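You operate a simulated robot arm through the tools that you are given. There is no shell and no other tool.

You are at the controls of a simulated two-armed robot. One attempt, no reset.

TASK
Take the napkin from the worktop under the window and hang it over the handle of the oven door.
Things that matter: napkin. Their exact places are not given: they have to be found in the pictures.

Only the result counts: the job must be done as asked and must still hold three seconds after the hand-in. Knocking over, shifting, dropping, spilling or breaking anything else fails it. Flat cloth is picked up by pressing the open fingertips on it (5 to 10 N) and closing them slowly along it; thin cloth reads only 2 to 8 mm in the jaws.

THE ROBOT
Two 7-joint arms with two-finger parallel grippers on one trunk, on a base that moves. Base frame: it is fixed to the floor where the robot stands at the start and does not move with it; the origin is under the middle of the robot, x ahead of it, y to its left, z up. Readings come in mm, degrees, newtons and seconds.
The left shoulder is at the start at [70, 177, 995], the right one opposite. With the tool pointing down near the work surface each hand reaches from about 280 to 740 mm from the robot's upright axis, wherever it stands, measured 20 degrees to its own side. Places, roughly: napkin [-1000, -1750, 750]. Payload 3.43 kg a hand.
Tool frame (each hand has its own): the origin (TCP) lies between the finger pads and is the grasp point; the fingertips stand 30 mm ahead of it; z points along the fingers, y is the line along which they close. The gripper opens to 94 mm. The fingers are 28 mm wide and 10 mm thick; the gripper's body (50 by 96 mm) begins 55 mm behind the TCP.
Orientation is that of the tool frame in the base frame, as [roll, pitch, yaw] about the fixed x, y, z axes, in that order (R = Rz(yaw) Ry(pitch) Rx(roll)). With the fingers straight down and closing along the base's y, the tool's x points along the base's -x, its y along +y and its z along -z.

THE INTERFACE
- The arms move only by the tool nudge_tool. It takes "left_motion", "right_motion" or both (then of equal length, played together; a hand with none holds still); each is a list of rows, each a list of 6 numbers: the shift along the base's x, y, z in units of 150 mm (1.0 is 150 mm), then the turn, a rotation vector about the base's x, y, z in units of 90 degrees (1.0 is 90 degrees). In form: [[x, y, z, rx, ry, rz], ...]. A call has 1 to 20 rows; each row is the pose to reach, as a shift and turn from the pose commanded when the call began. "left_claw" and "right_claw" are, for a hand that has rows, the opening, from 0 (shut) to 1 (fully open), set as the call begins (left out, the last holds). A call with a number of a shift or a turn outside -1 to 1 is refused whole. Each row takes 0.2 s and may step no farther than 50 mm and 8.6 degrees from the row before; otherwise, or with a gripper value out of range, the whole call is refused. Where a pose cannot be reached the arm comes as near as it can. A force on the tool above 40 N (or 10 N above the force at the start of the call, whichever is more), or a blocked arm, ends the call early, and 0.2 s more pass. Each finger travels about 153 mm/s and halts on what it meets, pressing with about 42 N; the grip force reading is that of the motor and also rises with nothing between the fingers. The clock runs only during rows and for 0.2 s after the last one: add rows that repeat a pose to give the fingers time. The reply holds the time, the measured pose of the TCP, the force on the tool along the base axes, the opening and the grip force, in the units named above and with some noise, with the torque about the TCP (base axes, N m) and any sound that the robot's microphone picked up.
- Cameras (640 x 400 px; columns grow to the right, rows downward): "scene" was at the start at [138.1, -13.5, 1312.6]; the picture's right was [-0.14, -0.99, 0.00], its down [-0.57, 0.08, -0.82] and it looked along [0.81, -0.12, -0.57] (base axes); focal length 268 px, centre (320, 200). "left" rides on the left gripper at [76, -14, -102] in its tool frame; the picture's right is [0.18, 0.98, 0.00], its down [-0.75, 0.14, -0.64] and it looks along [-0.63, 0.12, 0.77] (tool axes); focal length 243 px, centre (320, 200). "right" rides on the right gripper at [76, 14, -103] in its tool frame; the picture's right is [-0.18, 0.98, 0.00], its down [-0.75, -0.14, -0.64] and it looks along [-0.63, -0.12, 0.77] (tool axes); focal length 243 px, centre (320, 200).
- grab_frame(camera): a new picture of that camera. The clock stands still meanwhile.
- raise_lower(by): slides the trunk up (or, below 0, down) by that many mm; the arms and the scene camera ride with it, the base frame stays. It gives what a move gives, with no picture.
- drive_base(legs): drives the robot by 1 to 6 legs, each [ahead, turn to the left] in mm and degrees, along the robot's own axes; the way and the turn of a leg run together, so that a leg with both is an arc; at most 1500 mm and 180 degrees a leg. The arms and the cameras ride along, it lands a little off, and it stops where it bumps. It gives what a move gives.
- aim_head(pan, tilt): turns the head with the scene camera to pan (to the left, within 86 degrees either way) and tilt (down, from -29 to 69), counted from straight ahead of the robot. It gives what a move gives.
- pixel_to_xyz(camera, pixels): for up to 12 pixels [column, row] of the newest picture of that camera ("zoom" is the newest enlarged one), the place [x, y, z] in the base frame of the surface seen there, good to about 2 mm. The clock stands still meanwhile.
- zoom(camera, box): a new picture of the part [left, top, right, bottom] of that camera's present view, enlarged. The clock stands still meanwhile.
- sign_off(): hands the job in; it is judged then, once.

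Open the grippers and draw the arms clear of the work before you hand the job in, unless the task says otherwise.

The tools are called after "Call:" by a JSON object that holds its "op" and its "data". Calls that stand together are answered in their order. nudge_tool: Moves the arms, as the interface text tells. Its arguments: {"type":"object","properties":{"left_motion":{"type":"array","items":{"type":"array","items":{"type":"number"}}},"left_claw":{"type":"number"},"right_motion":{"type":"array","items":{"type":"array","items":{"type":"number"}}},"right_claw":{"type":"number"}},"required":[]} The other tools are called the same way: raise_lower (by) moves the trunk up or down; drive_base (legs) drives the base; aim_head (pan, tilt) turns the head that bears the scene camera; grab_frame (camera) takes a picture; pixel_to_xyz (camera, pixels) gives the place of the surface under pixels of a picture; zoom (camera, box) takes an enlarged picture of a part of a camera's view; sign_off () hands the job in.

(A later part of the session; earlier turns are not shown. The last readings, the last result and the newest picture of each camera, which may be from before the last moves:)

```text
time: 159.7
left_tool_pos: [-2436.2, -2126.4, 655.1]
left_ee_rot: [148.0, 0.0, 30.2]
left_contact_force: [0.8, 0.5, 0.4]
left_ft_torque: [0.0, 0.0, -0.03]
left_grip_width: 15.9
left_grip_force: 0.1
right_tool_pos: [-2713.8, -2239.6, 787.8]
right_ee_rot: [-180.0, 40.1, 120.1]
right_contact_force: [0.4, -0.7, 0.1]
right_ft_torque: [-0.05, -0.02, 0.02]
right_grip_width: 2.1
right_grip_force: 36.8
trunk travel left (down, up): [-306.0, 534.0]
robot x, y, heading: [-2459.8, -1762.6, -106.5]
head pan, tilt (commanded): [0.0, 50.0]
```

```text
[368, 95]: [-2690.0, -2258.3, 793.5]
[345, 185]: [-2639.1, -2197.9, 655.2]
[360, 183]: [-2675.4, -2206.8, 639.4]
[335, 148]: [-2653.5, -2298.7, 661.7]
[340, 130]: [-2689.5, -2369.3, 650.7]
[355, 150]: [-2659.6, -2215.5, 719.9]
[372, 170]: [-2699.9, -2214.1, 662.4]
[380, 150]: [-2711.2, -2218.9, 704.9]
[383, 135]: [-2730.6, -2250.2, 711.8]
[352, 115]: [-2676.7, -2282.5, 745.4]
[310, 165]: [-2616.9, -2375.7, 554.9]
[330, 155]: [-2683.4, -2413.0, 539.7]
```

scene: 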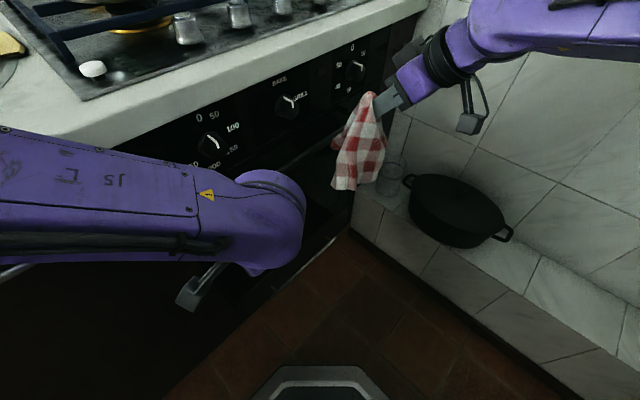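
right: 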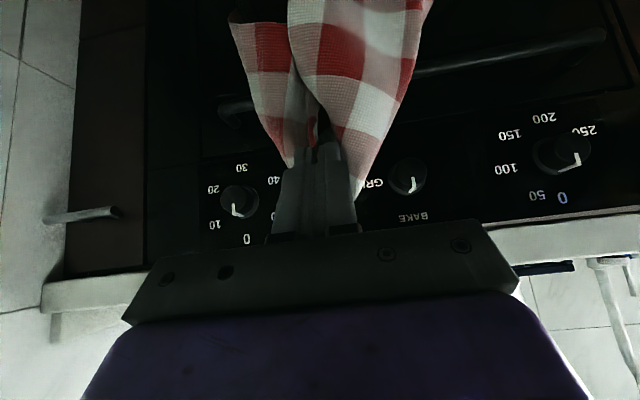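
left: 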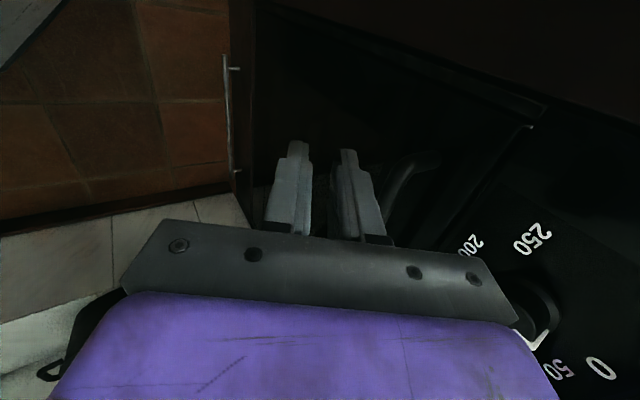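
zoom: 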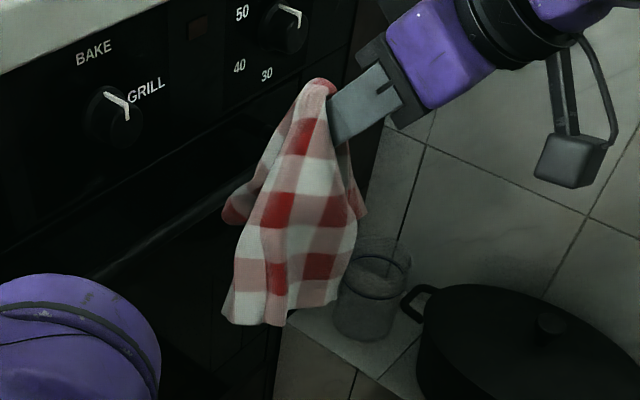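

The main tail hangs on my side, a smaller one on the door side (bottom ≈662). I raise 15 mm more so everything clears the bar (top 652), and advance slowly until the tips are right above the bar.

Call:
{"op": "nudge_tool", "data": {"right_motion": [[0, 0, 0.05, 0, 0, 0], [0, 0, 0.1, 0, 0, 0], [0.035, -0.06, 0.1, 0, 0, 0], [0.069, -0.12, 0.1, 0, 0, 0], [0.104, -0.18, 0.1, 0, 0, 0], [0.139, -0.24, 0.1, 0, 0, 0], [0.174, -0.3, 0.1, 0, 0, 0], [0.208, -0.36, 0.1, 0, 0, 0], [0.243, -0.42, 0.1, 0, 0, 0], [0.278, -0.48, 0.1, 0, 0, 0], [0.312, -0.54, 0.1, 0, 0, 0], [0.347, -0.6, 0.1, 0, 0, 0], [0.347, -0.6, 0.1, 0, 0, 0]]}}

Call:
{"op": "zoom", "data": {"camera": "scene", "box": [280, 40, 440, 220]}}

Call:
{"op": "grab_frame", "data": {"camera": "right"}}

```text
time: 162.5
left_tool_pos: [-2436.7, -2127.0, 655.2]
left_ee_rot: [148.0, 0.0, 30.3]
left_contact_force: [0.9, -0.6, -0.1]
left_ft_torque: [0.01, 0.02, -0.02]
left_grip_width: 16.2
left_grip_force: 0.0
right_tool_pos: [-2661.0, -2329.4, 801.2]
right_ee_rot: [179.9, 40.2, 120.3]
right_contact_force: [0.1, 0.2, 0.1]
right_ft_torque: [0.01, -0.02, -0.01]
right_grip_width: 2.0
right_grip_force: 36.8
trunk travel left (down, up): [-306.0, 534.0]
robot x, y, heading: [-2461.5, -1759.6, -106.3]
head pan, tilt (commanded): [0.0, 50.0]
```

```text
2.22 times, centred on (360, 130) of scene
```

zoom: 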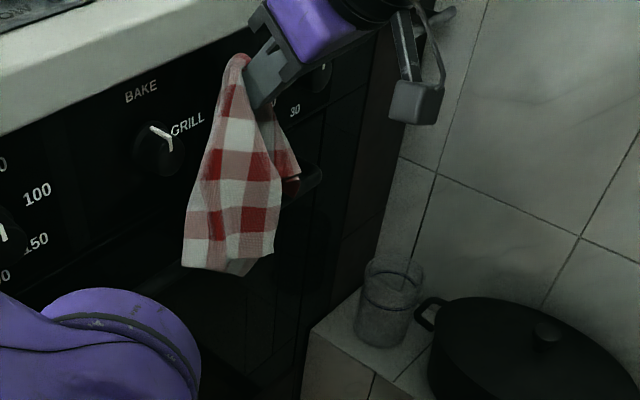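

```text
taken
```

right: 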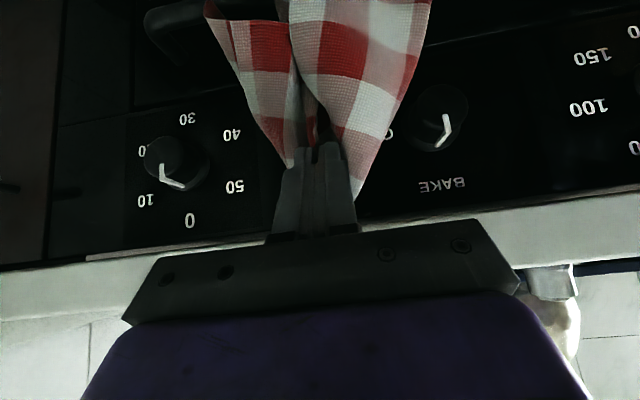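

The napkin is over the bar. I measure the lower ends, and the visible pieces behind.

Call:
{"op": "pixel_to_xyz", "data": {"camera": "zoom", "pixels": [[195, 258], [255, 252], [240, 268], [225, 180], [275, 190], [290, 180], [310, 178], [180, 230], [235, 70], [215, 265], [150, 240]]}}

Call:
{"op": "zoom", "data": {"camera": "scene", "box": [310, 80, 390, 180]}}

```text
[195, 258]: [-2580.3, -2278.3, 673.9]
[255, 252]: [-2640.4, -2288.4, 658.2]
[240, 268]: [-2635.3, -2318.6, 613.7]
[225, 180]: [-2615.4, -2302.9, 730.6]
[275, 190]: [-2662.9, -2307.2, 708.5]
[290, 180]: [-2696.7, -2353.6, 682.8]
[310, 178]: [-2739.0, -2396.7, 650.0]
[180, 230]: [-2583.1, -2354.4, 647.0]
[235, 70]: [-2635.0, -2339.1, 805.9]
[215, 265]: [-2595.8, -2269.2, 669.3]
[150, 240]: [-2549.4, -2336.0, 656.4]
```

```text
4.00 times, centred on (350, 130) of scene
```

zoom: 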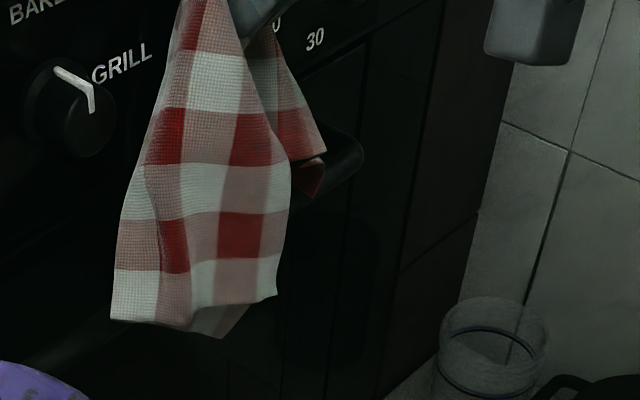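

A greyish piece shows under the main tail at (220,328) of this zoom; I measure it more finely to learn whether the door-side tail is in front of or behind the bar.

Call:
{"op": "pixel_to_xyz", "data": {"camera": "zoom", "pixels": [[205, 325], [215, 325], [225, 322], [235, 312], [245, 304], [220, 335], [195, 322], [150, 315], [310, 165], [312, 190], [320, 155], [300, 150]]}}

```text
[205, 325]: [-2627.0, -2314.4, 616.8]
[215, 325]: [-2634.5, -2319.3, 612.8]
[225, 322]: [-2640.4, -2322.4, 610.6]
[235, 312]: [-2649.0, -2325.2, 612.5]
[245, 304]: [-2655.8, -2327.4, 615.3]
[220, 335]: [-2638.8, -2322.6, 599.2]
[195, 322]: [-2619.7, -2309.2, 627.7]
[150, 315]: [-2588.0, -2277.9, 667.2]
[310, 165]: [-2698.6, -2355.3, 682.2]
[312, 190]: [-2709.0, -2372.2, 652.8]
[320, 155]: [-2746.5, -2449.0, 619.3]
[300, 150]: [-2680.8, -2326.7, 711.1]
```

The door-side tail is longer than it looked (bottom z≈599) and is caught in front of the bar (v≈691). I raise the hand straight up about 90 mm, in front of the counter edge, so that tail clears the bar and can swing in behind it.

Call:
{"op": "nudge_tool", "data": {"right_motion": [[0, 0, 0.08, 0, 0, 0], [0, 0, 0.16, 0, 0, 0], [0, 0, 0.24, 0, 0, 0], [0, 0, 0.32, 0, 0, 0], [0, 0, 0.4, 0, 0, 0], [0, 0, 0.48, 0, 0, 0], [0, 0, 0.56, 0, 0, 0], [0, 0, 0.6, 0, 0, 0], [0, 0, 0.6, 0, 0, 0]]}}

Call:
{"op": "zoom", "data": {"camera": "scene", "box": [280, 20, 420, 180]}}

Call:
{"op": "grab_frame", "data": {"camera": "right"}}

```text
time: 164.5
left_tool_pos: [-2435.6, -2126.8, 656.5]
left_ee_rot: [148.0, 0.0, 30.2]
left_contact_force: [-0.4, 0.0, 0.5]
left_ft_torque: [0.0, -0.02, 0.03]
left_grip_width: 16.0
left_grip_force: 0.0
right_tool_pos: [-2661.3, -2331.8, 892.7]
right_ee_rot: [180.0, 40.1, 120.2]
right_contact_force: [0.2, 0.5, 0.7]
right_ft_torque: [0.0, 0.01, 0.01]
right_grip_width: 2.1
right_grip_force: 36.8
trunk travel left (down, up): [-306.0, 534.0]
robot x, y, heading: [-2459.4, -1761.5, -106.6]
head pan, tilt (commanded): [0.0, 50.0]
```

```text
2.50 times, centred on (350, 100) of scene
```

zoom: 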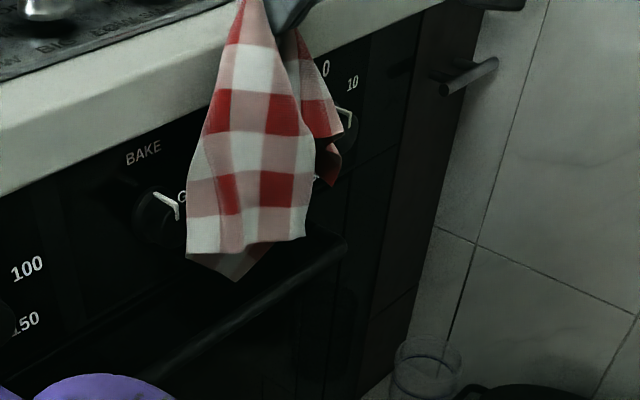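

```text
taken
```

right: 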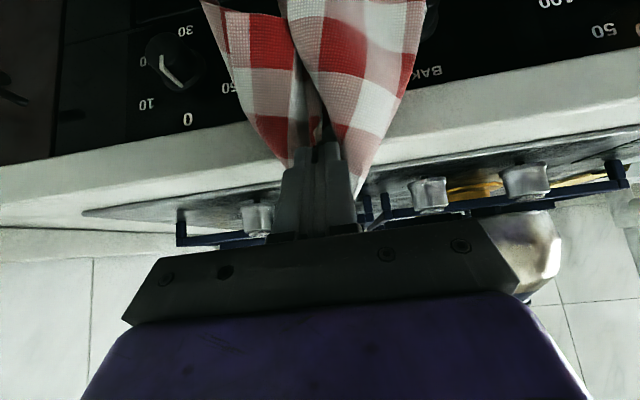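

Now the bar is visible below the napkin. I measure the lowest cloth points relative to the bar.

Call:
{"op": "pixel_to_xyz", "data": {"camera": "zoom", "pixels": [[235, 275], [245, 268], [220, 268], [200, 248], [300, 233], [335, 180], [320, 175], [255, 290], [280, 275], [330, 135], [250, 150], [275, 20]]}}

```text
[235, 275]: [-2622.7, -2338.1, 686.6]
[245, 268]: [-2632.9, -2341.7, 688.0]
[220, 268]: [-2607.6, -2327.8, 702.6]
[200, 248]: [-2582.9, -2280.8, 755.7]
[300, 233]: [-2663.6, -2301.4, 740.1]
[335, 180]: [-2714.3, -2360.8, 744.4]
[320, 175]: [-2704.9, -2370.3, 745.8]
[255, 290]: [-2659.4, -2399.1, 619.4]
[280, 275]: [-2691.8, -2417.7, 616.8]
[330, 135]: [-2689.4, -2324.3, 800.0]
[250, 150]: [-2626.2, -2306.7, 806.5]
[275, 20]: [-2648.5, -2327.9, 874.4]
```

The lower end of the door-side tail is now above the bar at z≈687 and v≈713, about over the bar's middle. I tilt the tool to 30° so the tail is pushed further toward the door, keeping the fingertips just in front of the counter edge.

Call:
{"op": "nudge_tool", "data": {"right_motion": [[0, 0, 0, -0.0385, -0.022, 0], [0, 0, -0.01, -0.077, -0.0445, 0], [0, 0, -0.02, -0.1155, -0.0665, 0], [0, 0, -0.03, -0.154, -0.089, 0], [0, 0, -0.04, -0.192, -0.111, 0], [0, 0, -0.04, -0.192, -0.111, 0]]}}

Call:
{"op": "zoom", "data": {"camera": "scene", "box": [280, 20, 420, 180]}}

Call:
{"op": "pixel_to_xyz", "data": {"camera": "zoom", "pixels": [[235, 275], [245, 268], [220, 268], [230, 280], [200, 248], [300, 233], [335, 180], [240, 260], [255, 260], [275, 20]]}}

```text
time: 165.9
left_tool_pos: [-2436.2, -2125.4, 656.2]
left_ee_rot: [148.0, 0.0, 30.2]
left_contact_force: [-0.6, 0.0, -0.2]
left_ft_torque: [-0.03, 0.01, -0.03]
left_grip_width: 16.1
left_grip_force: 0.1
right_tool_pos: [-2660.4, -2331.0, 886.9]
right_ee_rot: [-179.9, 60.3, 120.4]
right_contact_force: [-0.4, -0.5, -0.4]
right_ft_torque: [0.03, 0.0, 0.01]
right_grip_width: 2.2
right_grip_force: 36.9
trunk travel left (down, up): [-306.0, 534.0]
robot x, y, heading: [-2460.6, -1762.0, -106.5]
head pan, tilt (commanded): [0.0, 50.0]
```

```text
2.50 times, centred on (350, 100) of scene
```

zoom: 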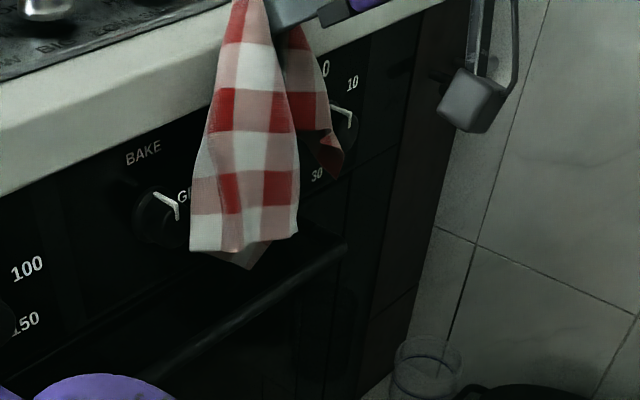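

```text
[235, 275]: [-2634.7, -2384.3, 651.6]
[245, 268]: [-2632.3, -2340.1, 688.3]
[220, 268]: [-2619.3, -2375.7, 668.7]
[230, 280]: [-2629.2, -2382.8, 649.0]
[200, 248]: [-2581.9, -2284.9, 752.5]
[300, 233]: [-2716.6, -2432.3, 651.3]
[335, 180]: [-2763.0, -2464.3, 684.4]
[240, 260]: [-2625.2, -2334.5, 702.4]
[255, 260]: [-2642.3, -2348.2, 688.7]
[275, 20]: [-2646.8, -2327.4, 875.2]
```

The tail hangs straight down at v≈711–713, right above the bar's back half. I try a gentle swing: draw back 20 mm, settle, step forward and lower 60 mm so the tail end drops in behind the bar.

Call:
{"op": "nudge_tool", "data": {"right_motion": [[-0.037, 0.064, 0, 0, 0, 0], [-0.073, 0.127, 0, 0, 0, 0], [-0.073, 0.127, 0, 0, 0, 0], [-0.073, 0.127, 0, 0, 0, 0], [-0.073, 0.127, 0, 0, 0, 0], [-0.073, 0.127, 0, 0, 0, 0], [-0.073, 0.127, 0, 0, 0, 0], [-0.0067, 0.0115, 0, 0, 0, 0], [-0.0067, 0.0115, -0.1, 0, 0, 0], [-0.0067, 0.0115, -0.35, 0, 0, 0], [-0.0067, 0.0115, -0.4, 0, 0, 0], [-0.0067, 0.0115, -0.4, 0, 0, 0]]}}

Call:
{"op": "zoom", "data": {"camera": "scene", "box": [280, 40, 420, 200]}}

```text
time: 168.5
left_tool_pos: [-2435.7, -2125.7, 654.7]
left_ee_rot: [147.9, 0.0, 30.2]
left_contact_force: [-0.1, -0.3, 0.4]
left_ft_torque: [0.01, -0.02, 0.0]
left_grip_width: 16.0
left_grip_force: 0.1
right_tool_pos: [-2662.0, -2328.0, 823.6]
right_ee_rot: [179.9, 60.1, 120.3]
right_contact_force: [0.3, 0.7, -0.3]
right_ft_torque: [-0.02, 0.01, -0.02]
right_grip_width: 2.1
right_grip_force: 36.8
trunk travel left (down, up): [-306.0, 534.0]
robot x, y, heading: [-2462.8, -1758.8, -106.6]
head pan, tilt (commanded): [0.0, 50.0]
```

```text
2.50 times, centred on (350, 120) of scene
```

zoom: 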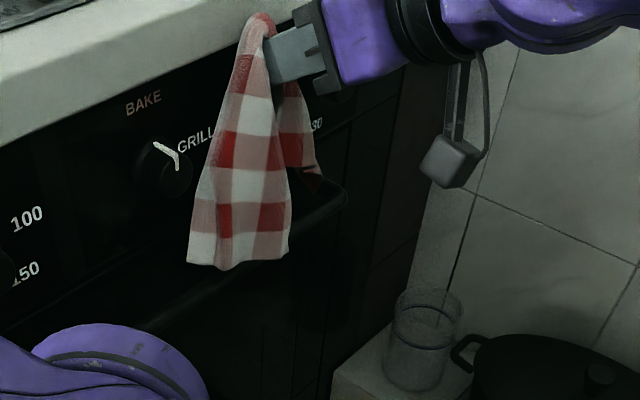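

The lower tail no longer shows below the main tail, so it seems to have gone behind the bar. I check positions of the visible parts before lowering further.

Call:
{"op": "pixel_to_xyz", "data": {"camera": "zoom", "pixels": [[205, 258], [240, 262], [280, 252], [225, 200], [275, 200], [300, 150], [315, 178], [320, 186], [255, 40], [230, 275], [260, 270], [290, 240]]}}

Call:
{"op": "zoom", "data": {"camera": "scene", "box": [320, 90, 390, 170]}}

Call:
{"op": "grab_frame", "data": {"camera": "right"}}

```text
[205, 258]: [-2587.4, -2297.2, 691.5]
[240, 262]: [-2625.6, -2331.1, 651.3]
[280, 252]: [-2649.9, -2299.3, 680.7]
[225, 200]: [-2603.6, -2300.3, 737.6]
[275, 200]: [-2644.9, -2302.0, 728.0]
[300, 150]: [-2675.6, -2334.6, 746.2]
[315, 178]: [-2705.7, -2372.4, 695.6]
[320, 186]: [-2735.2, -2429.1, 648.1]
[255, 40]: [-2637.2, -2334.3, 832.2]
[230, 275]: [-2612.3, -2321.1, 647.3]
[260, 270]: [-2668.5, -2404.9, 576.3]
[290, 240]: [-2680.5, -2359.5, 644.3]
```

```text
5.00 times, centred on (355, 130) of scene
```

zoom: 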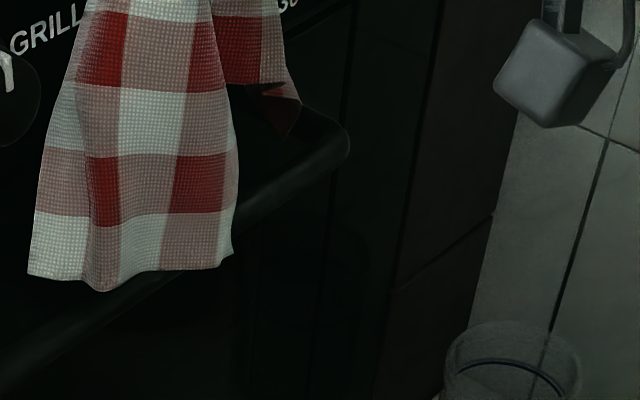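

```text
taken
```

right: 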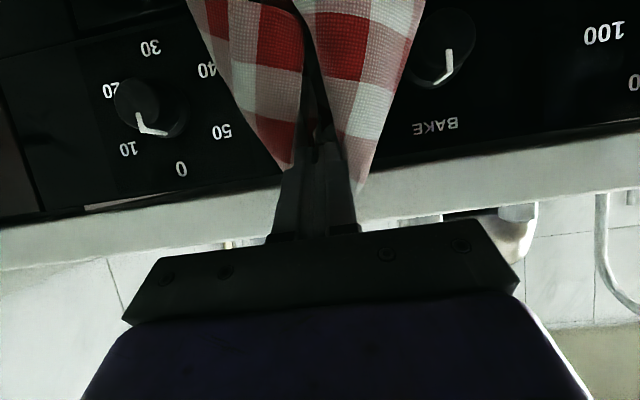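

Confirmed: the bar is visible directly below the front tail with nothing in front of it, so the long tail is behind the bar and the front tail (v≈666–696) is on my side. I lower the hand further, about 105 mm.

Call:
{"op": "nudge_tool", "data": {"right_motion": [[0, 0, -0.09, 0, 0, 0], [0, 0, -0.18, 0, 0, 0], [0, 0, -0.27, 0, 0, 0], [0, 0, -0.36, 0, 0, 0], [0, 0, -0.45, 0, 0, 0], [0, 0, -0.54, 0, 0, 0], [0, 0, -0.63, 0, 0, 0], [0, 0, -0.7, 0, 0, 0], [0, 0, -0.7, 0, 0, 0]]}}

Call:
{"op": "zoom", "data": {"camera": "scene", "box": [280, 60, 440, 240]}}

Call:
{"op": "grab_frame", "data": {"camera": "right"}}

Call:
{"op": "grab_frame", "data": {"camera": "left"}}

```text
time: 170.5
left_tool_pos: [-2435.5, -2125.4, 656.1]
left_ee_rot: [148.1, -0.1, 30.3]
left_contact_force: [-0.1, 0.6, -0.3]
left_ft_torque: [0.01, -0.01, -0.03]
left_grip_width: 16.0
left_grip_force: 0.1
right_tool_pos: [-2662.2, -2327.3, 720.9]
right_ee_rot: [-179.9, 60.1, 120.2]
right_contact_force: [-0.3, -0.2, 0.1]
right_ft_torque: [0.02, -0.02, 0.03]
right_grip_width: 2.2
right_grip_force: 37.2
trunk travel left (down, up): [-306.0, 534.0]
robot x, y, heading: [-2457.6, -1759.0, -106.5]
head pan, tilt (commanded): [0.0, 50.0]
```

```text
2.22 times, centred on (360, 150) of scene
```

zoom: 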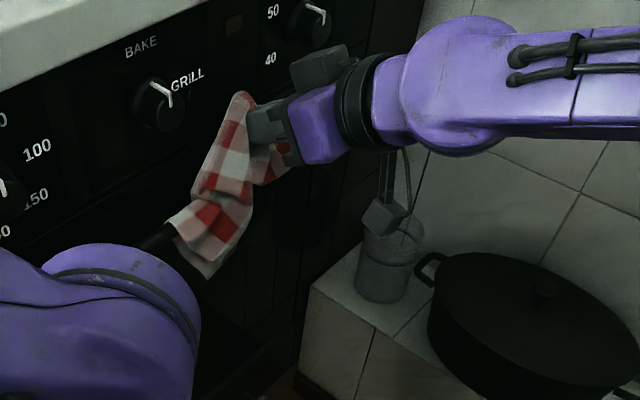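

```text
taken
```

right: 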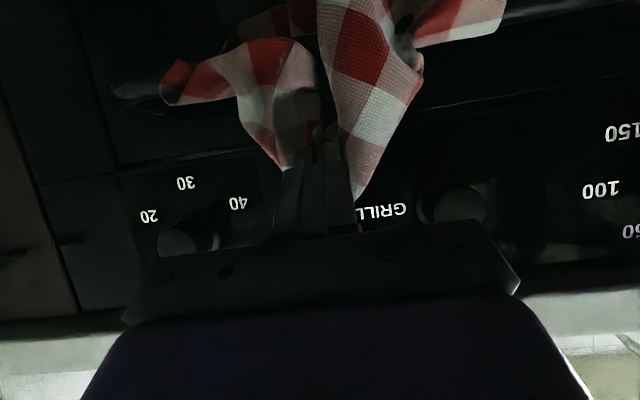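

```text
taken
```

left: 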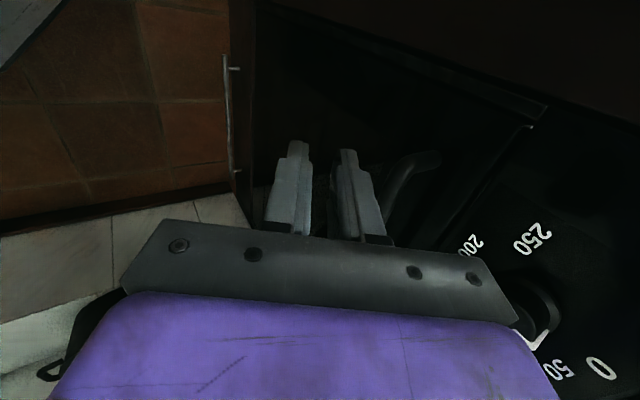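

The napkin now lies across the bar. I zoom closely to see which parts are in front of and behind it.

Call:
{"op": "zoom", "data": {"camera": "scene", "box": [310, 95, 370, 190]}}

Call:
{"op": "pixel_to_xyz", "data": {"camera": "zoom", "pixels": [[250, 345], [230, 310], [190, 250], [200, 290], [160, 290], [260, 250], [300, 300], [330, 220], [280, 180], [400, 170], [270, 380], [130, 310]]}}

Call:
{"op": "zoom", "data": {"camera": "right", "box": [100, 0, 540, 220]}}

```text
4.21 times, centred on (340, 142) of scene
```

zoom: 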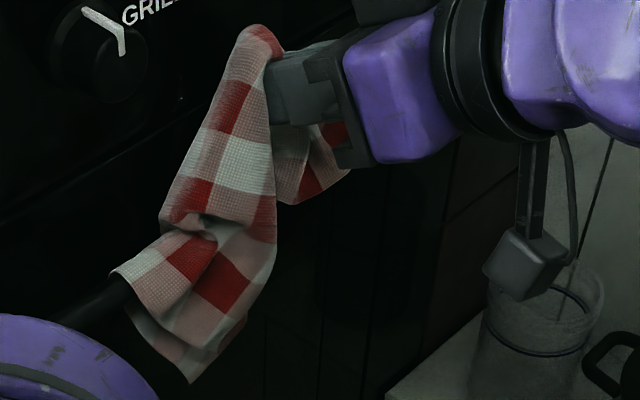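

```text
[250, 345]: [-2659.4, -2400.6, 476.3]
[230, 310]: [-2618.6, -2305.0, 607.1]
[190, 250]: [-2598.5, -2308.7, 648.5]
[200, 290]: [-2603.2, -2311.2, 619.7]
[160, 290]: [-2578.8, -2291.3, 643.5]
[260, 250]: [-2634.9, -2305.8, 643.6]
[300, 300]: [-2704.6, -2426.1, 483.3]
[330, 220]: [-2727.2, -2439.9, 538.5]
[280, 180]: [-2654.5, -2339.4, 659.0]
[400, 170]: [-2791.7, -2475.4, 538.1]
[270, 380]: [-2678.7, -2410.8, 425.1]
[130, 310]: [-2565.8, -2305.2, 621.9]
```

```text
1.45 times, centred on (320, 110) of right
```

zoom: 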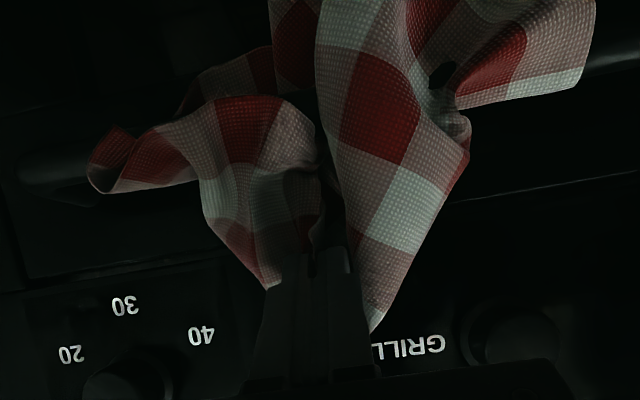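

The front tail hangs over the bar's front and the long tail is behind; by area I estimate the part behind to be the heavier one. I bring the pinch point back to just in front of the bar and down to bar level, which evens the two sides.

Call:
{"op": "nudge_tool", "data": {"right_motion": [[-0.025, 0.043, 0, 0, 0, 0], [-0.05, 0.086, -0.02, 0, 0, 0], [-0.0745, 0.129, -0.06, 0, 0, 0], [-0.0745, 0.129, -0.13, 0, 0, 0], [-0.0745, 0.129, -0.2, 0, 0, 0], [-0.0745, 0.129, -0.27, 0, 0, 0], [-0.0745, 0.129, -0.34, 0, 0, 0], [-0.0745, 0.129, -0.4, 0, 0, 0], [-0.0745, 0.129, -0.4, 0, 0, 0]]}}

Call:
{"op": "zoom", "data": {"camera": "scene", "box": [300, 90, 400, 210]}}

Call:
{"op": "zoom", "data": {"camera": "right", "box": [100, 0, 540, 240]}}

```text
time: 172.5
left_tool_pos: [-2437.7, -2124.7, 655.6]
left_ee_rot: [147.9, 0.0, 30.1]
left_contact_force: [-0.6, 0.2, -1.1]
left_ft_torque: [-0.03, 0.01, 0.0]
left_grip_width: 16.0
left_grip_force: 0.1
right_tool_pos: [-2674.2, -2309.2, 661.0]
right_ee_rot: [-180.0, 60.1, 120.3]
right_contact_force: [-0.1, -0.2, -0.2]
right_ft_torque: [-0.02, 0.02, 0.0]
right_grip_width: 2.0
right_grip_force: 37.0
trunk travel left (down, up): [-306.0, 534.0]
robot x, y, heading: [-2462.4, -1759.3, -106.6]
head pan, tilt (commanded): [0.0, 50.0]
```

```text
3.33 times, centred on (350, 150) of scene
```

zoom: 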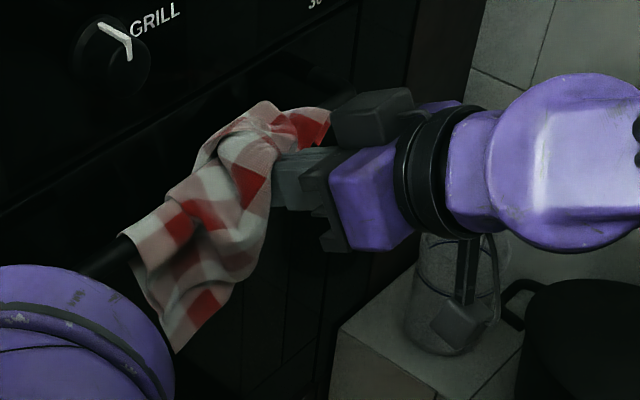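

```text
1.45 times, centred on (320, 120) of right
```

zoom: 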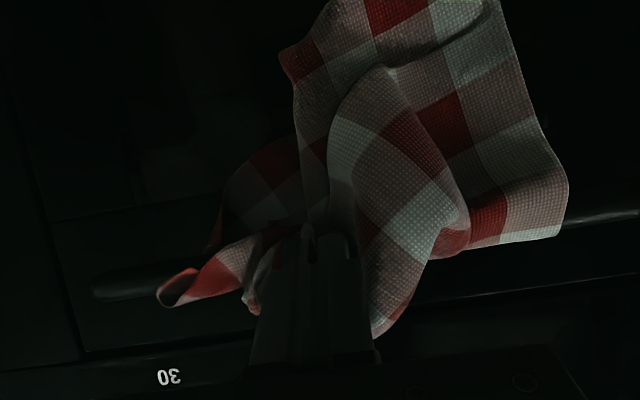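

In the right wrist view a darker cloth part at (260,180) seems to hang behind the bar. I measure it and the other parts to judge the balance.

Call:
{"op": "pixel_to_xyz", "data": {"camera": "zoom", "pixels": [[260, 180], [235, 215], [285, 160], [300, 130], [310, 40], [420, 20], [540, 180], [490, 225], [180, 290], [380, 315], [440, 250], [290, 60]]}}

Call:
{"op": "pixel_to_xyz", "data": {"camera": "zoom", "pixels": [[250, 150], [225, 190], [270, 210], [280, 100], [270, 140], [340, 200], [330, 100], [400, 120], [560, 210], [600, 215], [120, 285], [550, 150]]}}

```text
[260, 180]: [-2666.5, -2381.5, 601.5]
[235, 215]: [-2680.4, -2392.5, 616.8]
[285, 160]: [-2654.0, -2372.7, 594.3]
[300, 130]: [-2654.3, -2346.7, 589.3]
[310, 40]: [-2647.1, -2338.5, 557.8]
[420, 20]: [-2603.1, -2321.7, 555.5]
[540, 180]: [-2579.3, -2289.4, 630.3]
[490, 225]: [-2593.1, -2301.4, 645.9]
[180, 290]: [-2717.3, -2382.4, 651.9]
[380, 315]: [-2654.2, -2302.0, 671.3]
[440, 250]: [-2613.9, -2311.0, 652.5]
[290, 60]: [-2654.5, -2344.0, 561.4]
```

```text
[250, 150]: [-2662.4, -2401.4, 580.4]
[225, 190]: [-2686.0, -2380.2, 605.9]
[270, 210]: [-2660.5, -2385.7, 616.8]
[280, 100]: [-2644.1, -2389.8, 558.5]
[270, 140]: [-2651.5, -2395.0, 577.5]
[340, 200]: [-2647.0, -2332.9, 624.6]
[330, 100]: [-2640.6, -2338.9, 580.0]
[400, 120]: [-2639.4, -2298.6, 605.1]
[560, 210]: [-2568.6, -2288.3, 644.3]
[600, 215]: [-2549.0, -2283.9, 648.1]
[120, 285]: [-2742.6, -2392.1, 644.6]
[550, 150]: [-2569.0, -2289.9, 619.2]
```

Measured: cloth at v≈728–736, z≈590–617 is indeed behind the bar, while the front part hangs to z≈555. I open the jaws slightly (to about 6 mm) as a test and look whether the cloth starts sliding.

Call:
{"op": "nudge_tool", "data": {"right_motion": [[0, 0, 0, 0, 0, 0]], "right_claw": 0.07}}

Call:
{"op": "zoom", "data": {"camera": "right", "box": [100, 0, 540, 240]}}

Call:
{"op": "zoom", "data": {"camera": "scene", "box": [300, 90, 400, 210]}}

```text
time: 172.9
left_tool_pos: [-2436.4, -2124.9, 656.3]
left_ee_rot: [147.9, 0.0, 30.2]
left_contact_force: [0.4, 0.3, 0.4]
left_ft_torque: [0.0, 0.01, -0.01]
left_grip_width: 15.9
left_grip_force: 0.0
right_tool_pos: [-2674.3, -2308.4, 661.4]
right_ee_rot: [180.0, 60.1, 120.3]
right_contact_force: [-0.1, 0.2, 0.2]
right_ft_torque: [-0.02, -0.04, -0.02]
right_grip_width: 6.9
right_grip_force: 0.0
trunk travel left (down, up): [-306.0, 534.0]
robot x, y, heading: [-2460.7, -1759.2, -106.6]
head pan, tilt (commanded): [0.0, 50.0]
```

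```text
1.45 times, centred on (320, 120) of right
```

zoom: 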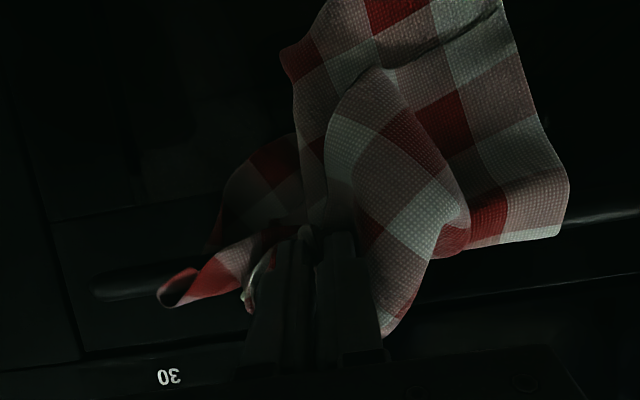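

```text
3.33 times, centred on (350, 150) of scene
```

zoom: 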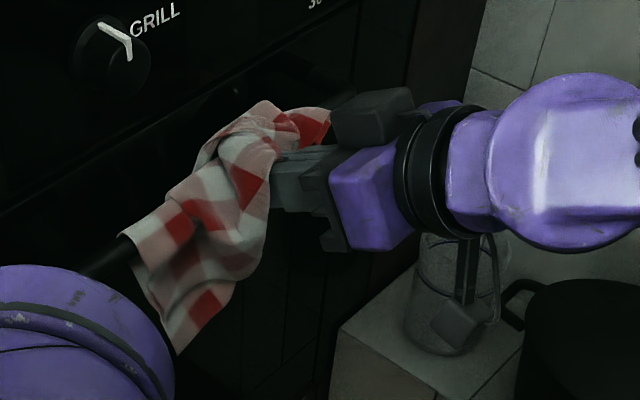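

It barely moved. I let a second pass with the jaws at this opening, then look again.

Call:
{"op": "nudge_tool", "data": {"right_motion": [[0, 0, 0, 0, 0, 0], [0, 0, 0, 0, 0, 0], [0, 0, 0, 0, 0, 0], [0, 0, 0, 0, 0, 0]], "right_claw": 0.1}}

Call:
{"op": "zoom", "data": {"camera": "right", "box": [100, 0, 540, 240]}}

Call:
{"op": "zoom", "data": {"camera": "scene", "box": [300, 90, 400, 210]}}

```text
time: 173.9
left_tool_pos: [-2436.2, -2126.0, 655.1]
left_ee_rot: [148.0, 0.0, 30.1]
left_contact_force: [-0.1, -0.1, -0.4]
left_ft_torque: [0.02, 0.03, 0.0]
left_grip_width: 16.0
left_grip_force: 0.1
right_tool_pos: [-2674.2, -2308.3, 662.4]
right_ee_rot: [-180.0, 60.1, 120.3]
right_contact_force: [0.3, 0.3, 0.6]
right_ft_torque: [-0.03, 0.0, 0.0]
right_grip_width: 9.3
right_grip_force: 0.0
trunk travel left (down, up): [-306.0, 534.0]
robot x, y, heading: [-2463.0, -1757.4, -106.5]
head pan, tilt (commanded): [0.0, 50.0]
```

```text
1.45 times, centred on (320, 120) of right
```

zoom: 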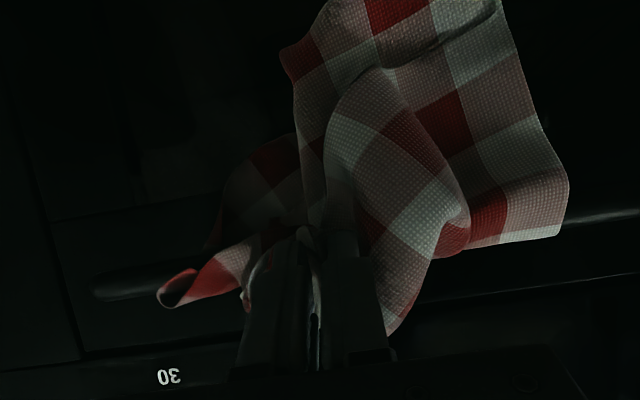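

```text
3.33 times, centred on (350, 150) of scene
```

zoom: 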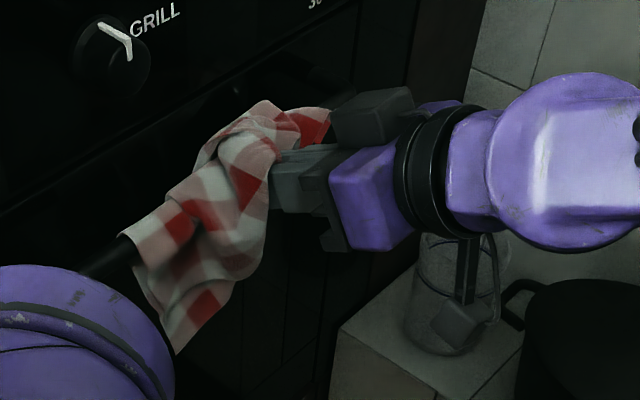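

Still stable at 9 mm. I open further in steps, watching.

Call:
{"op": "nudge_tool", "data": {"right_motion": [[0, 0, 0, 0, 0, 0], [0, 0, 0, 0, 0, 0], [0, 0, 0, 0, 0, 0]], "right_claw": 0.18}}

Call:
{"op": "zoom", "data": {"camera": "right", "box": [100, 0, 540, 240]}}

Call:
{"op": "zoom", "data": {"camera": "scene", "box": [300, 90, 400, 210]}}

```text
time: 174.7
left_tool_pos: [-2436.6, -2125.2, 656.7]
left_ee_rot: [148.0, 0.0, 30.2]
left_contact_force: [0.6, 0.1, 0.5]
left_ft_torque: [0.04, 0.01, 0.0]
left_grip_width: 16.0
left_grip_force: 0.0
right_tool_pos: [-2674.7, -2310.0, 661.6]
right_ee_rot: [180.0, 60.1, 120.3]
right_contact_force: [-0.5, -0.9, -0.3]
right_ft_torque: [0.01, -0.02, 0.0]
right_grip_width: 16.8
right_grip_force: 0.0
trunk travel left (down, up): [-306.0, 534.0]
robot x, y, heading: [-2460.3, -1756.8, -106.4]
head pan, tilt (commanded): [0.0, 50.0]
```

```text
1.45 times, centred on (320, 120) of right
```

zoom: 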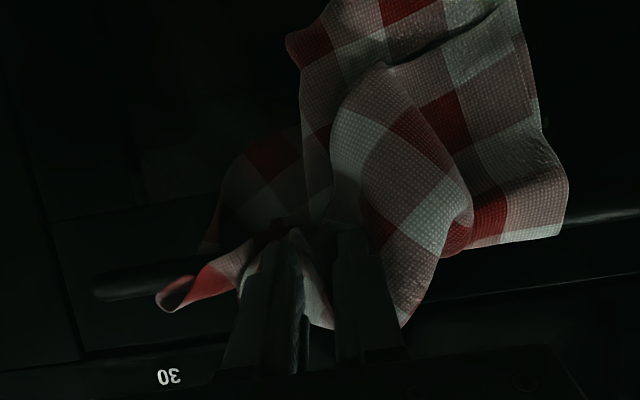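

```text
3.33 times, centred on (350, 150) of scene
```

zoom: 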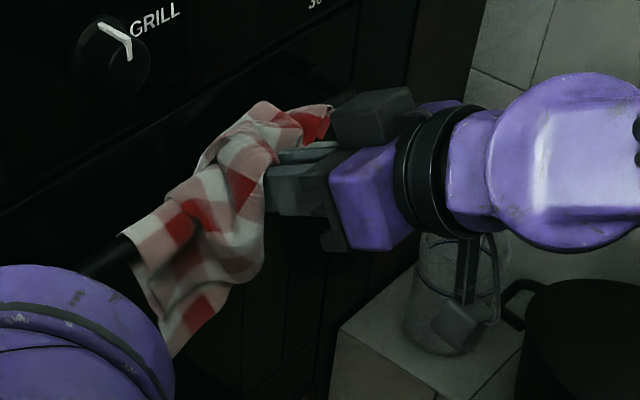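

Only a few millimetres of settling. I wait another second with the jaws at this width and compare.

Call:
{"op": "nudge_tool", "data": {"right_motion": [[0, 0, 0, 0, 0, 0], [0, 0, 0, 0, 0, 0], [0, 0, 0, 0, 0, 0], [0, 0, 0, 0, 0, 0], [0, 0, 0, 0, 0, 0]], "right_claw": 0.24}}

Call:
{"op": "zoom", "data": {"camera": "right", "box": [100, 0, 540, 240]}}

Call:
{"op": "zoom", "data": {"camera": "scene", "box": [300, 90, 400, 210]}}

```text
time: 175.9
left_tool_pos: [-2436.2, -2125.3, 654.6]
left_ee_rot: [147.9, 0.0, 30.3]
left_contact_force: [0.1, -0.2, 0.3]
left_ft_torque: [-0.02, -0.01, 0.04]
left_grip_width: 16.1
left_grip_force: 0.1
right_tool_pos: [-2675.4, -2307.8, 661.0]
right_ee_rot: [-179.9, 60.1, 120.3]
right_contact_force: [0.1, -0.1, 0.4]
right_ft_torque: [-0.02, 0.0, 0.0]
right_grip_width: 22.4
right_grip_force: 0.1
trunk travel left (down, up): [-306.0, 534.0]
robot x, y, heading: [-2461.1, -1758.0, -106.8]
head pan, tilt (commanded): [0.0, 50.0]
```

```text
1.45 times, centred on (320, 120) of right
```

zoom: 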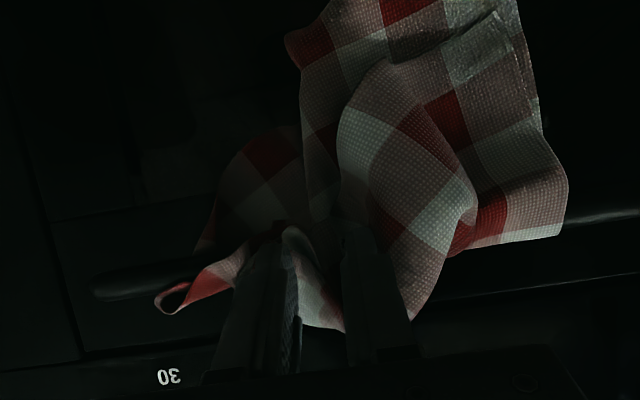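

```text
3.33 times, centred on (350, 150) of scene
```

zoom: 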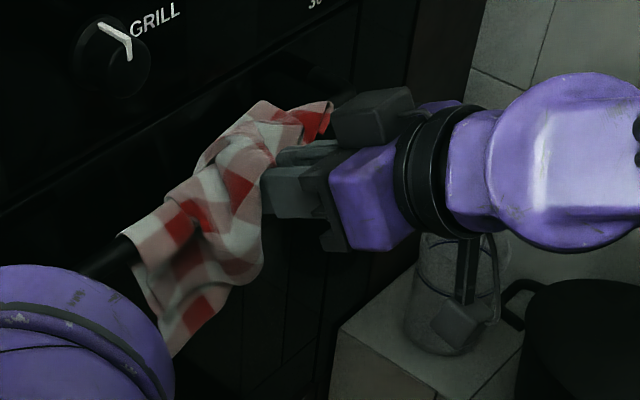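

Stable at 22 mm. I open to about 33 mm and withdraw very slowly backwards along the finger axis by 25 mm, then check.

Call:
{"op": "nudge_tool", "data": {"right_motion": [[0, 0, 0, 0, 0, 0], [0, 0, 0, 0, 0, 0]], "right_claw": 0.34}}

Call:
{"op": "nudge_tool", "data": {"right_motion": [[-0.012, 0.02, 0.013, 0, 0, 0], [-0.024, 0.04, 0.027, 0, 0, 0], [-0.036, 0.0625, 0.042, 0, 0, 0], [-0.048, 0.083, 0.055, 0, 0, 0], [-0.072, 0.125, 0.083, 0, 0, 0]]}}

Call:
{"op": "zoom", "data": {"camera": "right", "box": [100, 0, 540, 240]}}

Call:
{"op": "zoom", "data": {"camera": "scene", "box": [300, 90, 400, 210]}}

```text
time: 176.5
left_tool_pos: [-2436.6, -2125.6, 656.0]
left_ee_rot: [148.0, 0.0, 30.1]
left_contact_force: [0.4, -0.6, -0.4]
left_ft_torque: [0.0, -0.02, -0.02]
left_grip_width: 15.6
left_grip_force: 0.1
right_tool_pos: [-2675.0, -2308.2, 662.2]
right_ee_rot: [180.0, 60.1, 120.3]
right_contact_force: [0.5, -0.3, 0.4]
right_ft_torque: [0.0, 0.01, 0.01]
right_grip_width: 31.7
right_grip_force: 0.0
trunk travel left (down, up): [-306.0, 534.0]
robot x, y, heading: [-2460.7, -1756.2, -106.5]
head pan, tilt (commanded): [0.0, 50.0]
```

```text
time: 177.7
left_tool_pos: [-2436.7, -2124.0, 654.7]
left_ee_rot: [147.9, 0.0, 30.2]
left_contact_force: [-0.2, -0.2, 0.3]
left_ft_torque: [0.02, 0.02, -0.02]
left_grip_width: 15.9
left_grip_force: 0.1
right_tool_pos: [-2684.9, -2289.4, 673.0]
right_ee_rot: [-180.0, 60.1, 120.3]
right_contact_force: [-0.5, 0.5, -0.1]
right_ft_torque: [-0.02, 0.04, 0.01]
right_grip_width: 31.7
right_grip_force: 0.0
trunk travel left (down, up): [-306.0, 534.0]
robot x, y, heading: [-2458.7, -1759.0, -106.4]
head pan, tilt (commanded): [0.0, 50.0]
```

```text
1.45 times, centred on (320, 120) of right
```

zoom: 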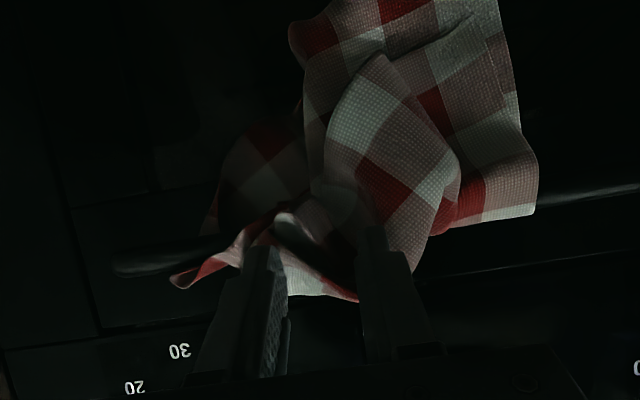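

```text
3.33 times, centred on (350, 150) of scene
```

zoom: 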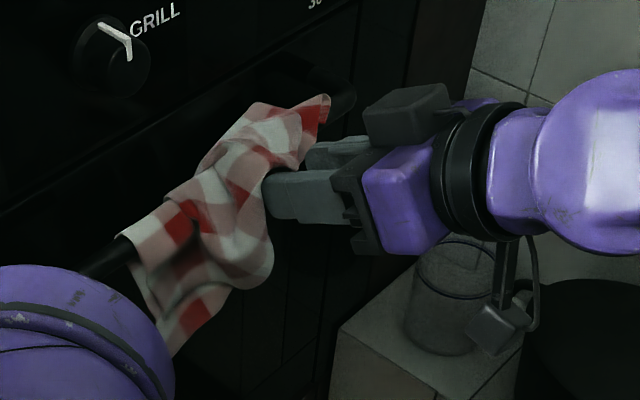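

The napkin stays on the bar while the fingers come out. I continue withdrawing slowly by another 45 mm.

Call:
{"op": "nudge_tool", "data": {"right_motion": [[-0.02, 0.035, 0.02, 0, 0, 0], [-0.04, 0.07, 0.04, 0, 0, 0], [-0.065, 0.11, 0.065, 0, 0, 0], [-0.09, 0.155, 0.09, 0, 0, 0], [-0.115, 0.2, 0.115, 0, 0, 0], [-0.14, 0.24, 0.14, 0, 0, 0]]}}

Call:
{"op": "zoom", "data": {"camera": "right", "box": [100, 0, 540, 240]}}

Call:
{"op": "zoom", "data": {"camera": "scene", "box": [300, 90, 400, 210]}}

```text
time: 179.1
left_tool_pos: [-2436.9, -2126.3, 656.1]
left_ee_rot: [148.0, 0.0, 30.2]
left_contact_force: [0.1, -0.2, 0.0]
left_ft_torque: [0.01, 0.0, 0.0]
left_grip_width: 16.3
left_grip_force: 0.0
right_tool_pos: [-2705.3, -2253.8, 693.3]
right_ee_rot: [180.0, 60.1, 120.3]
right_contact_force: [1.1, -0.2, 0.0]
right_ft_torque: [0.02, -0.01, 0.02]
right_grip_width: 32.0
right_grip_force: 0.1
trunk travel left (down, up): [-306.0, 534.0]
robot x, y, heading: [-2459.7, -1757.5, -106.6]
head pan, tilt (commanded): [0.0, 50.0]
```

```text
1.45 times, centred on (320, 120) of right
```

zoom: 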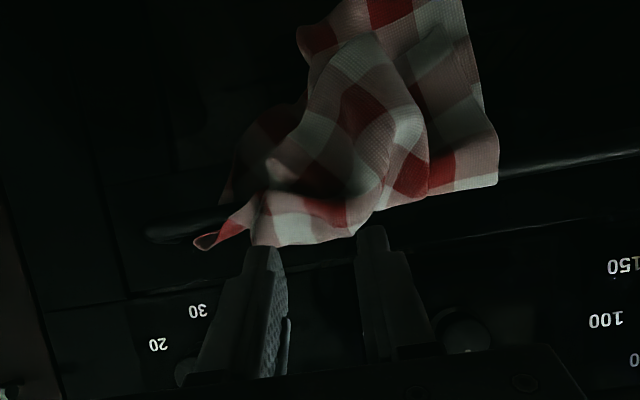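

```text
3.33 times, centred on (350, 150) of scene
```

zoom: 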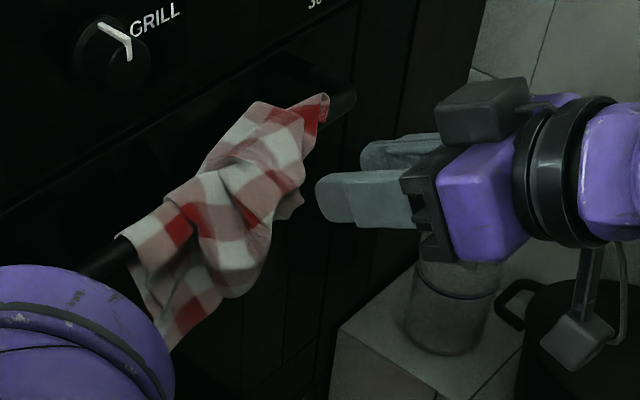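

The napkin is free of the fingers and hangs over the bar. I pull the right hand farther away, let two seconds pass, and check that it stays.

Call:
{"op": "nudge_tool", "data": {"right_motion": [[-0.05, 0.087, 0, 0, 0, 0], [-0.1, 0.173, 0, 0, 0, 0], [-0.15, 0.26, 0, 0, 0, 0], [-0.2, 0.346, 0, 0, 0, 0], [-0.25, 0.433, 0, 0, 0, 0], [-0.3, 0.52, 0, 0, 0, 0], [-0.3, 0.52, 0, 0, 0, 0], [-0.3, 0.52, 0, 0, 0, 0], [-0.3, 0.52, 0, 0, 0, 0], [-0.3, 0.52, 0, 0, 0, 0], [-0.3, 0.52, 0, 0, 0, 0], [-0.3, 0.52, 0, 0, 0, 0], [-0.3, 0.52, 0, 0, 0, 0]]}}

Call:
{"op": "grab_frame", "data": {"camera": "right"}}

Call:
{"op": "zoom", "data": {"camera": "scene", "box": [290, 80, 410, 220]}}

Call:
{"op": "pixel_to_xyz", "data": {"camera": "zoom", "pixels": [[200, 310], [180, 270], [250, 230], [270, 280], [290, 200], [240, 180], [300, 150], [330, 130], [260, 130], [215, 340], [285, 230], [170, 240]]}}

```text
time: 181.9
left_tool_pos: [-2436.3, -2125.0, 656.3]
left_ee_rot: [148.0, 0.0, 30.3]
left_contact_force: [-0.6, 0.1, 0.2]
left_ft_torque: [-0.01, 0.02, -0.01]
left_grip_width: 15.7
left_grip_force: 0.1
right_tool_pos: [-2744.4, -2178.3, 694.0]
right_ee_rot: [178.8, 59.9, 120.6]
right_contact_force: [-0.5, 0.2, -0.6]
right_ft_torque: [-0.04, 0.0, -0.01]
right_grip_width: 32.1
right_grip_force: 0.1
right hand out of reach, approached as far as the arm can: row 6
trunk travel left (down, up): [-306.0, 534.0]
robot x, y, heading: [-2461.2, -1759.1, -106.5]
head pan, tilt (commanded): [0.0, 50.0]
```

```text
taken
```

right: 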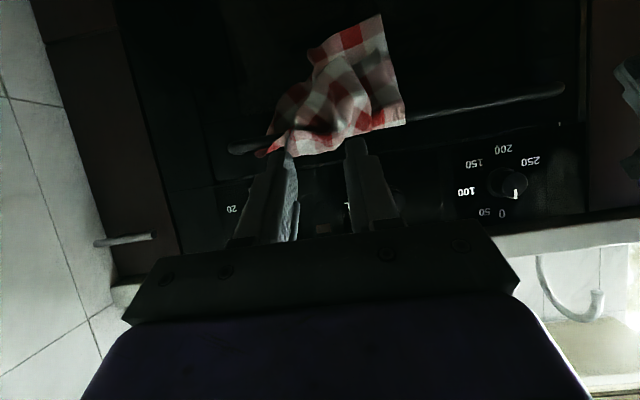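

```text
2.86 times, centred on (350, 150) of scene
```

zoom: 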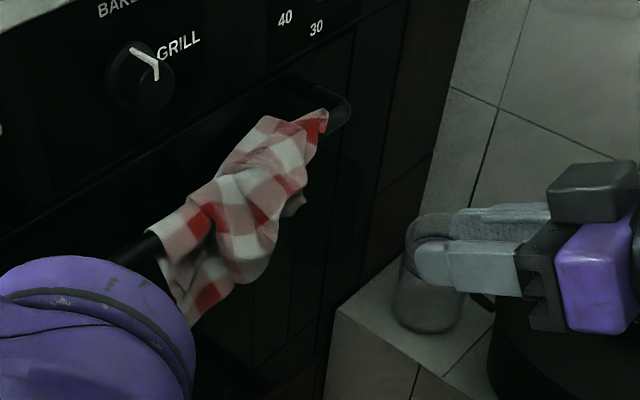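

```text
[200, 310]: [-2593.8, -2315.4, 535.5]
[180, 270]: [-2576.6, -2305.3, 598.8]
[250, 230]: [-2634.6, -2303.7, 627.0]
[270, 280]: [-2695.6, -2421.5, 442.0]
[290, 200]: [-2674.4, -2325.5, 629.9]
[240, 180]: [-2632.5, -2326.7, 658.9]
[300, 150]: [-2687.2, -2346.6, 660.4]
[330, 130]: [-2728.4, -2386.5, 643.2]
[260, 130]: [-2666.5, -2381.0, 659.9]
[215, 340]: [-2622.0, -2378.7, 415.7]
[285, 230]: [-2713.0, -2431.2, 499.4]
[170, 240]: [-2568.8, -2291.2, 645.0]
```

It holds. I zoom in with the right wrist camera to verify how much hangs behind the bar.

Call:
{"op": "zoom", "data": {"camera": "right", "box": [210, 0, 430, 170]}}

Call:
{"op": "pixel_to_xyz", "data": {"camera": "zoom", "pixels": [[200, 270], [230, 230], [260, 190], [180, 340], [300, 130], [290, 230], [330, 100], [460, 50], [490, 60], [420, 140], [270, 380], [240, 300]]}}

```text
2.35 times, centred on (320, 85) of right
```

zoom: 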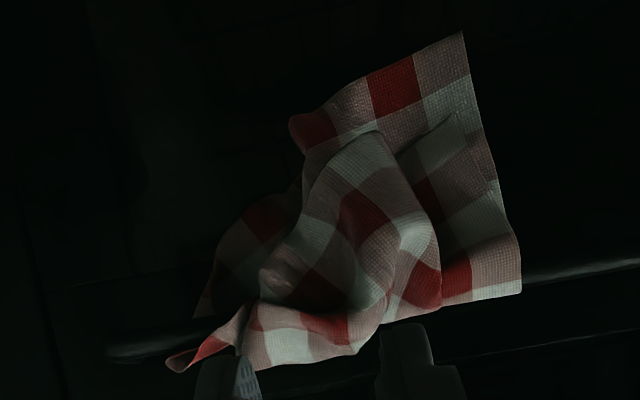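

```text
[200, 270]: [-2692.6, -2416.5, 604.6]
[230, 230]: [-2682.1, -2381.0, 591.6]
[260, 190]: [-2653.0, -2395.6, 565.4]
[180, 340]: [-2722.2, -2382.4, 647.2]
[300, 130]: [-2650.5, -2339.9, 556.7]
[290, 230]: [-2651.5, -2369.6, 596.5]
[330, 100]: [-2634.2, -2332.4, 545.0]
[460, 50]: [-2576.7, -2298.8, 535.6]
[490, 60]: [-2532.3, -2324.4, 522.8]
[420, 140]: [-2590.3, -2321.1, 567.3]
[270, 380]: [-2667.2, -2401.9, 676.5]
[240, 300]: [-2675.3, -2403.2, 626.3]
```

Cloth hangs behind (v≈721–743 down to z≈590) and in front (down to z≈525–555). I lower the right hand to look up at the bar from below and see how much is really behind it.

Call:
{"op": "nudge_tool", "data": {"right_motion": [[0.02, -0.035, -0.15, 0, 0, 0], [0.04, -0.07, -0.3, 0, 0, 0], [0.06, -0.1, -0.45, 0, 0, 0], [0.06, -0.1, -0.6, 0, 0, 0], [0.06, -0.1, -0.75, 0, 0, 0], [0.06, -0.1, -0.9, 0, 0, 0], [0.06, -0.1, -1.0, 0, 0, 0]]}}

Call:
{"op": "grab_frame", "data": {"camera": "right"}}

```text
time: 183.5
left_tool_pos: [-2435.6, -2125.3, 655.5]
left_ee_rot: [148.0, -0.1, 30.1]
left_contact_force: [0.9, -0.4, 0.6]
left_ft_torque: [-0.01, 0.02, 0.0]
left_grip_width: 16.0
left_grip_force: 0.1
right_tool_pos: [-2742.1, -2190.3, 544.5]
right_ee_rot: [-179.9, 60.1, 120.2]
right_contact_force: [0.5, 1.1, -0.6]
right_ft_torque: [0.03, 0.03, 0.0]
right_grip_width: 32.0
right_grip_force: 0.0
trunk travel left (down, up): [-306.0, 534.0]
robot x, y, heading: [-2463.7, -1762.4, -106.6]
head pan, tilt (commanded): [0.0, 50.0]
```

```text
taken
```

right: 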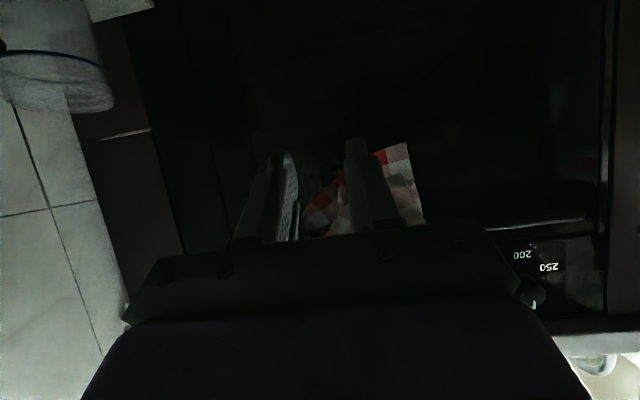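

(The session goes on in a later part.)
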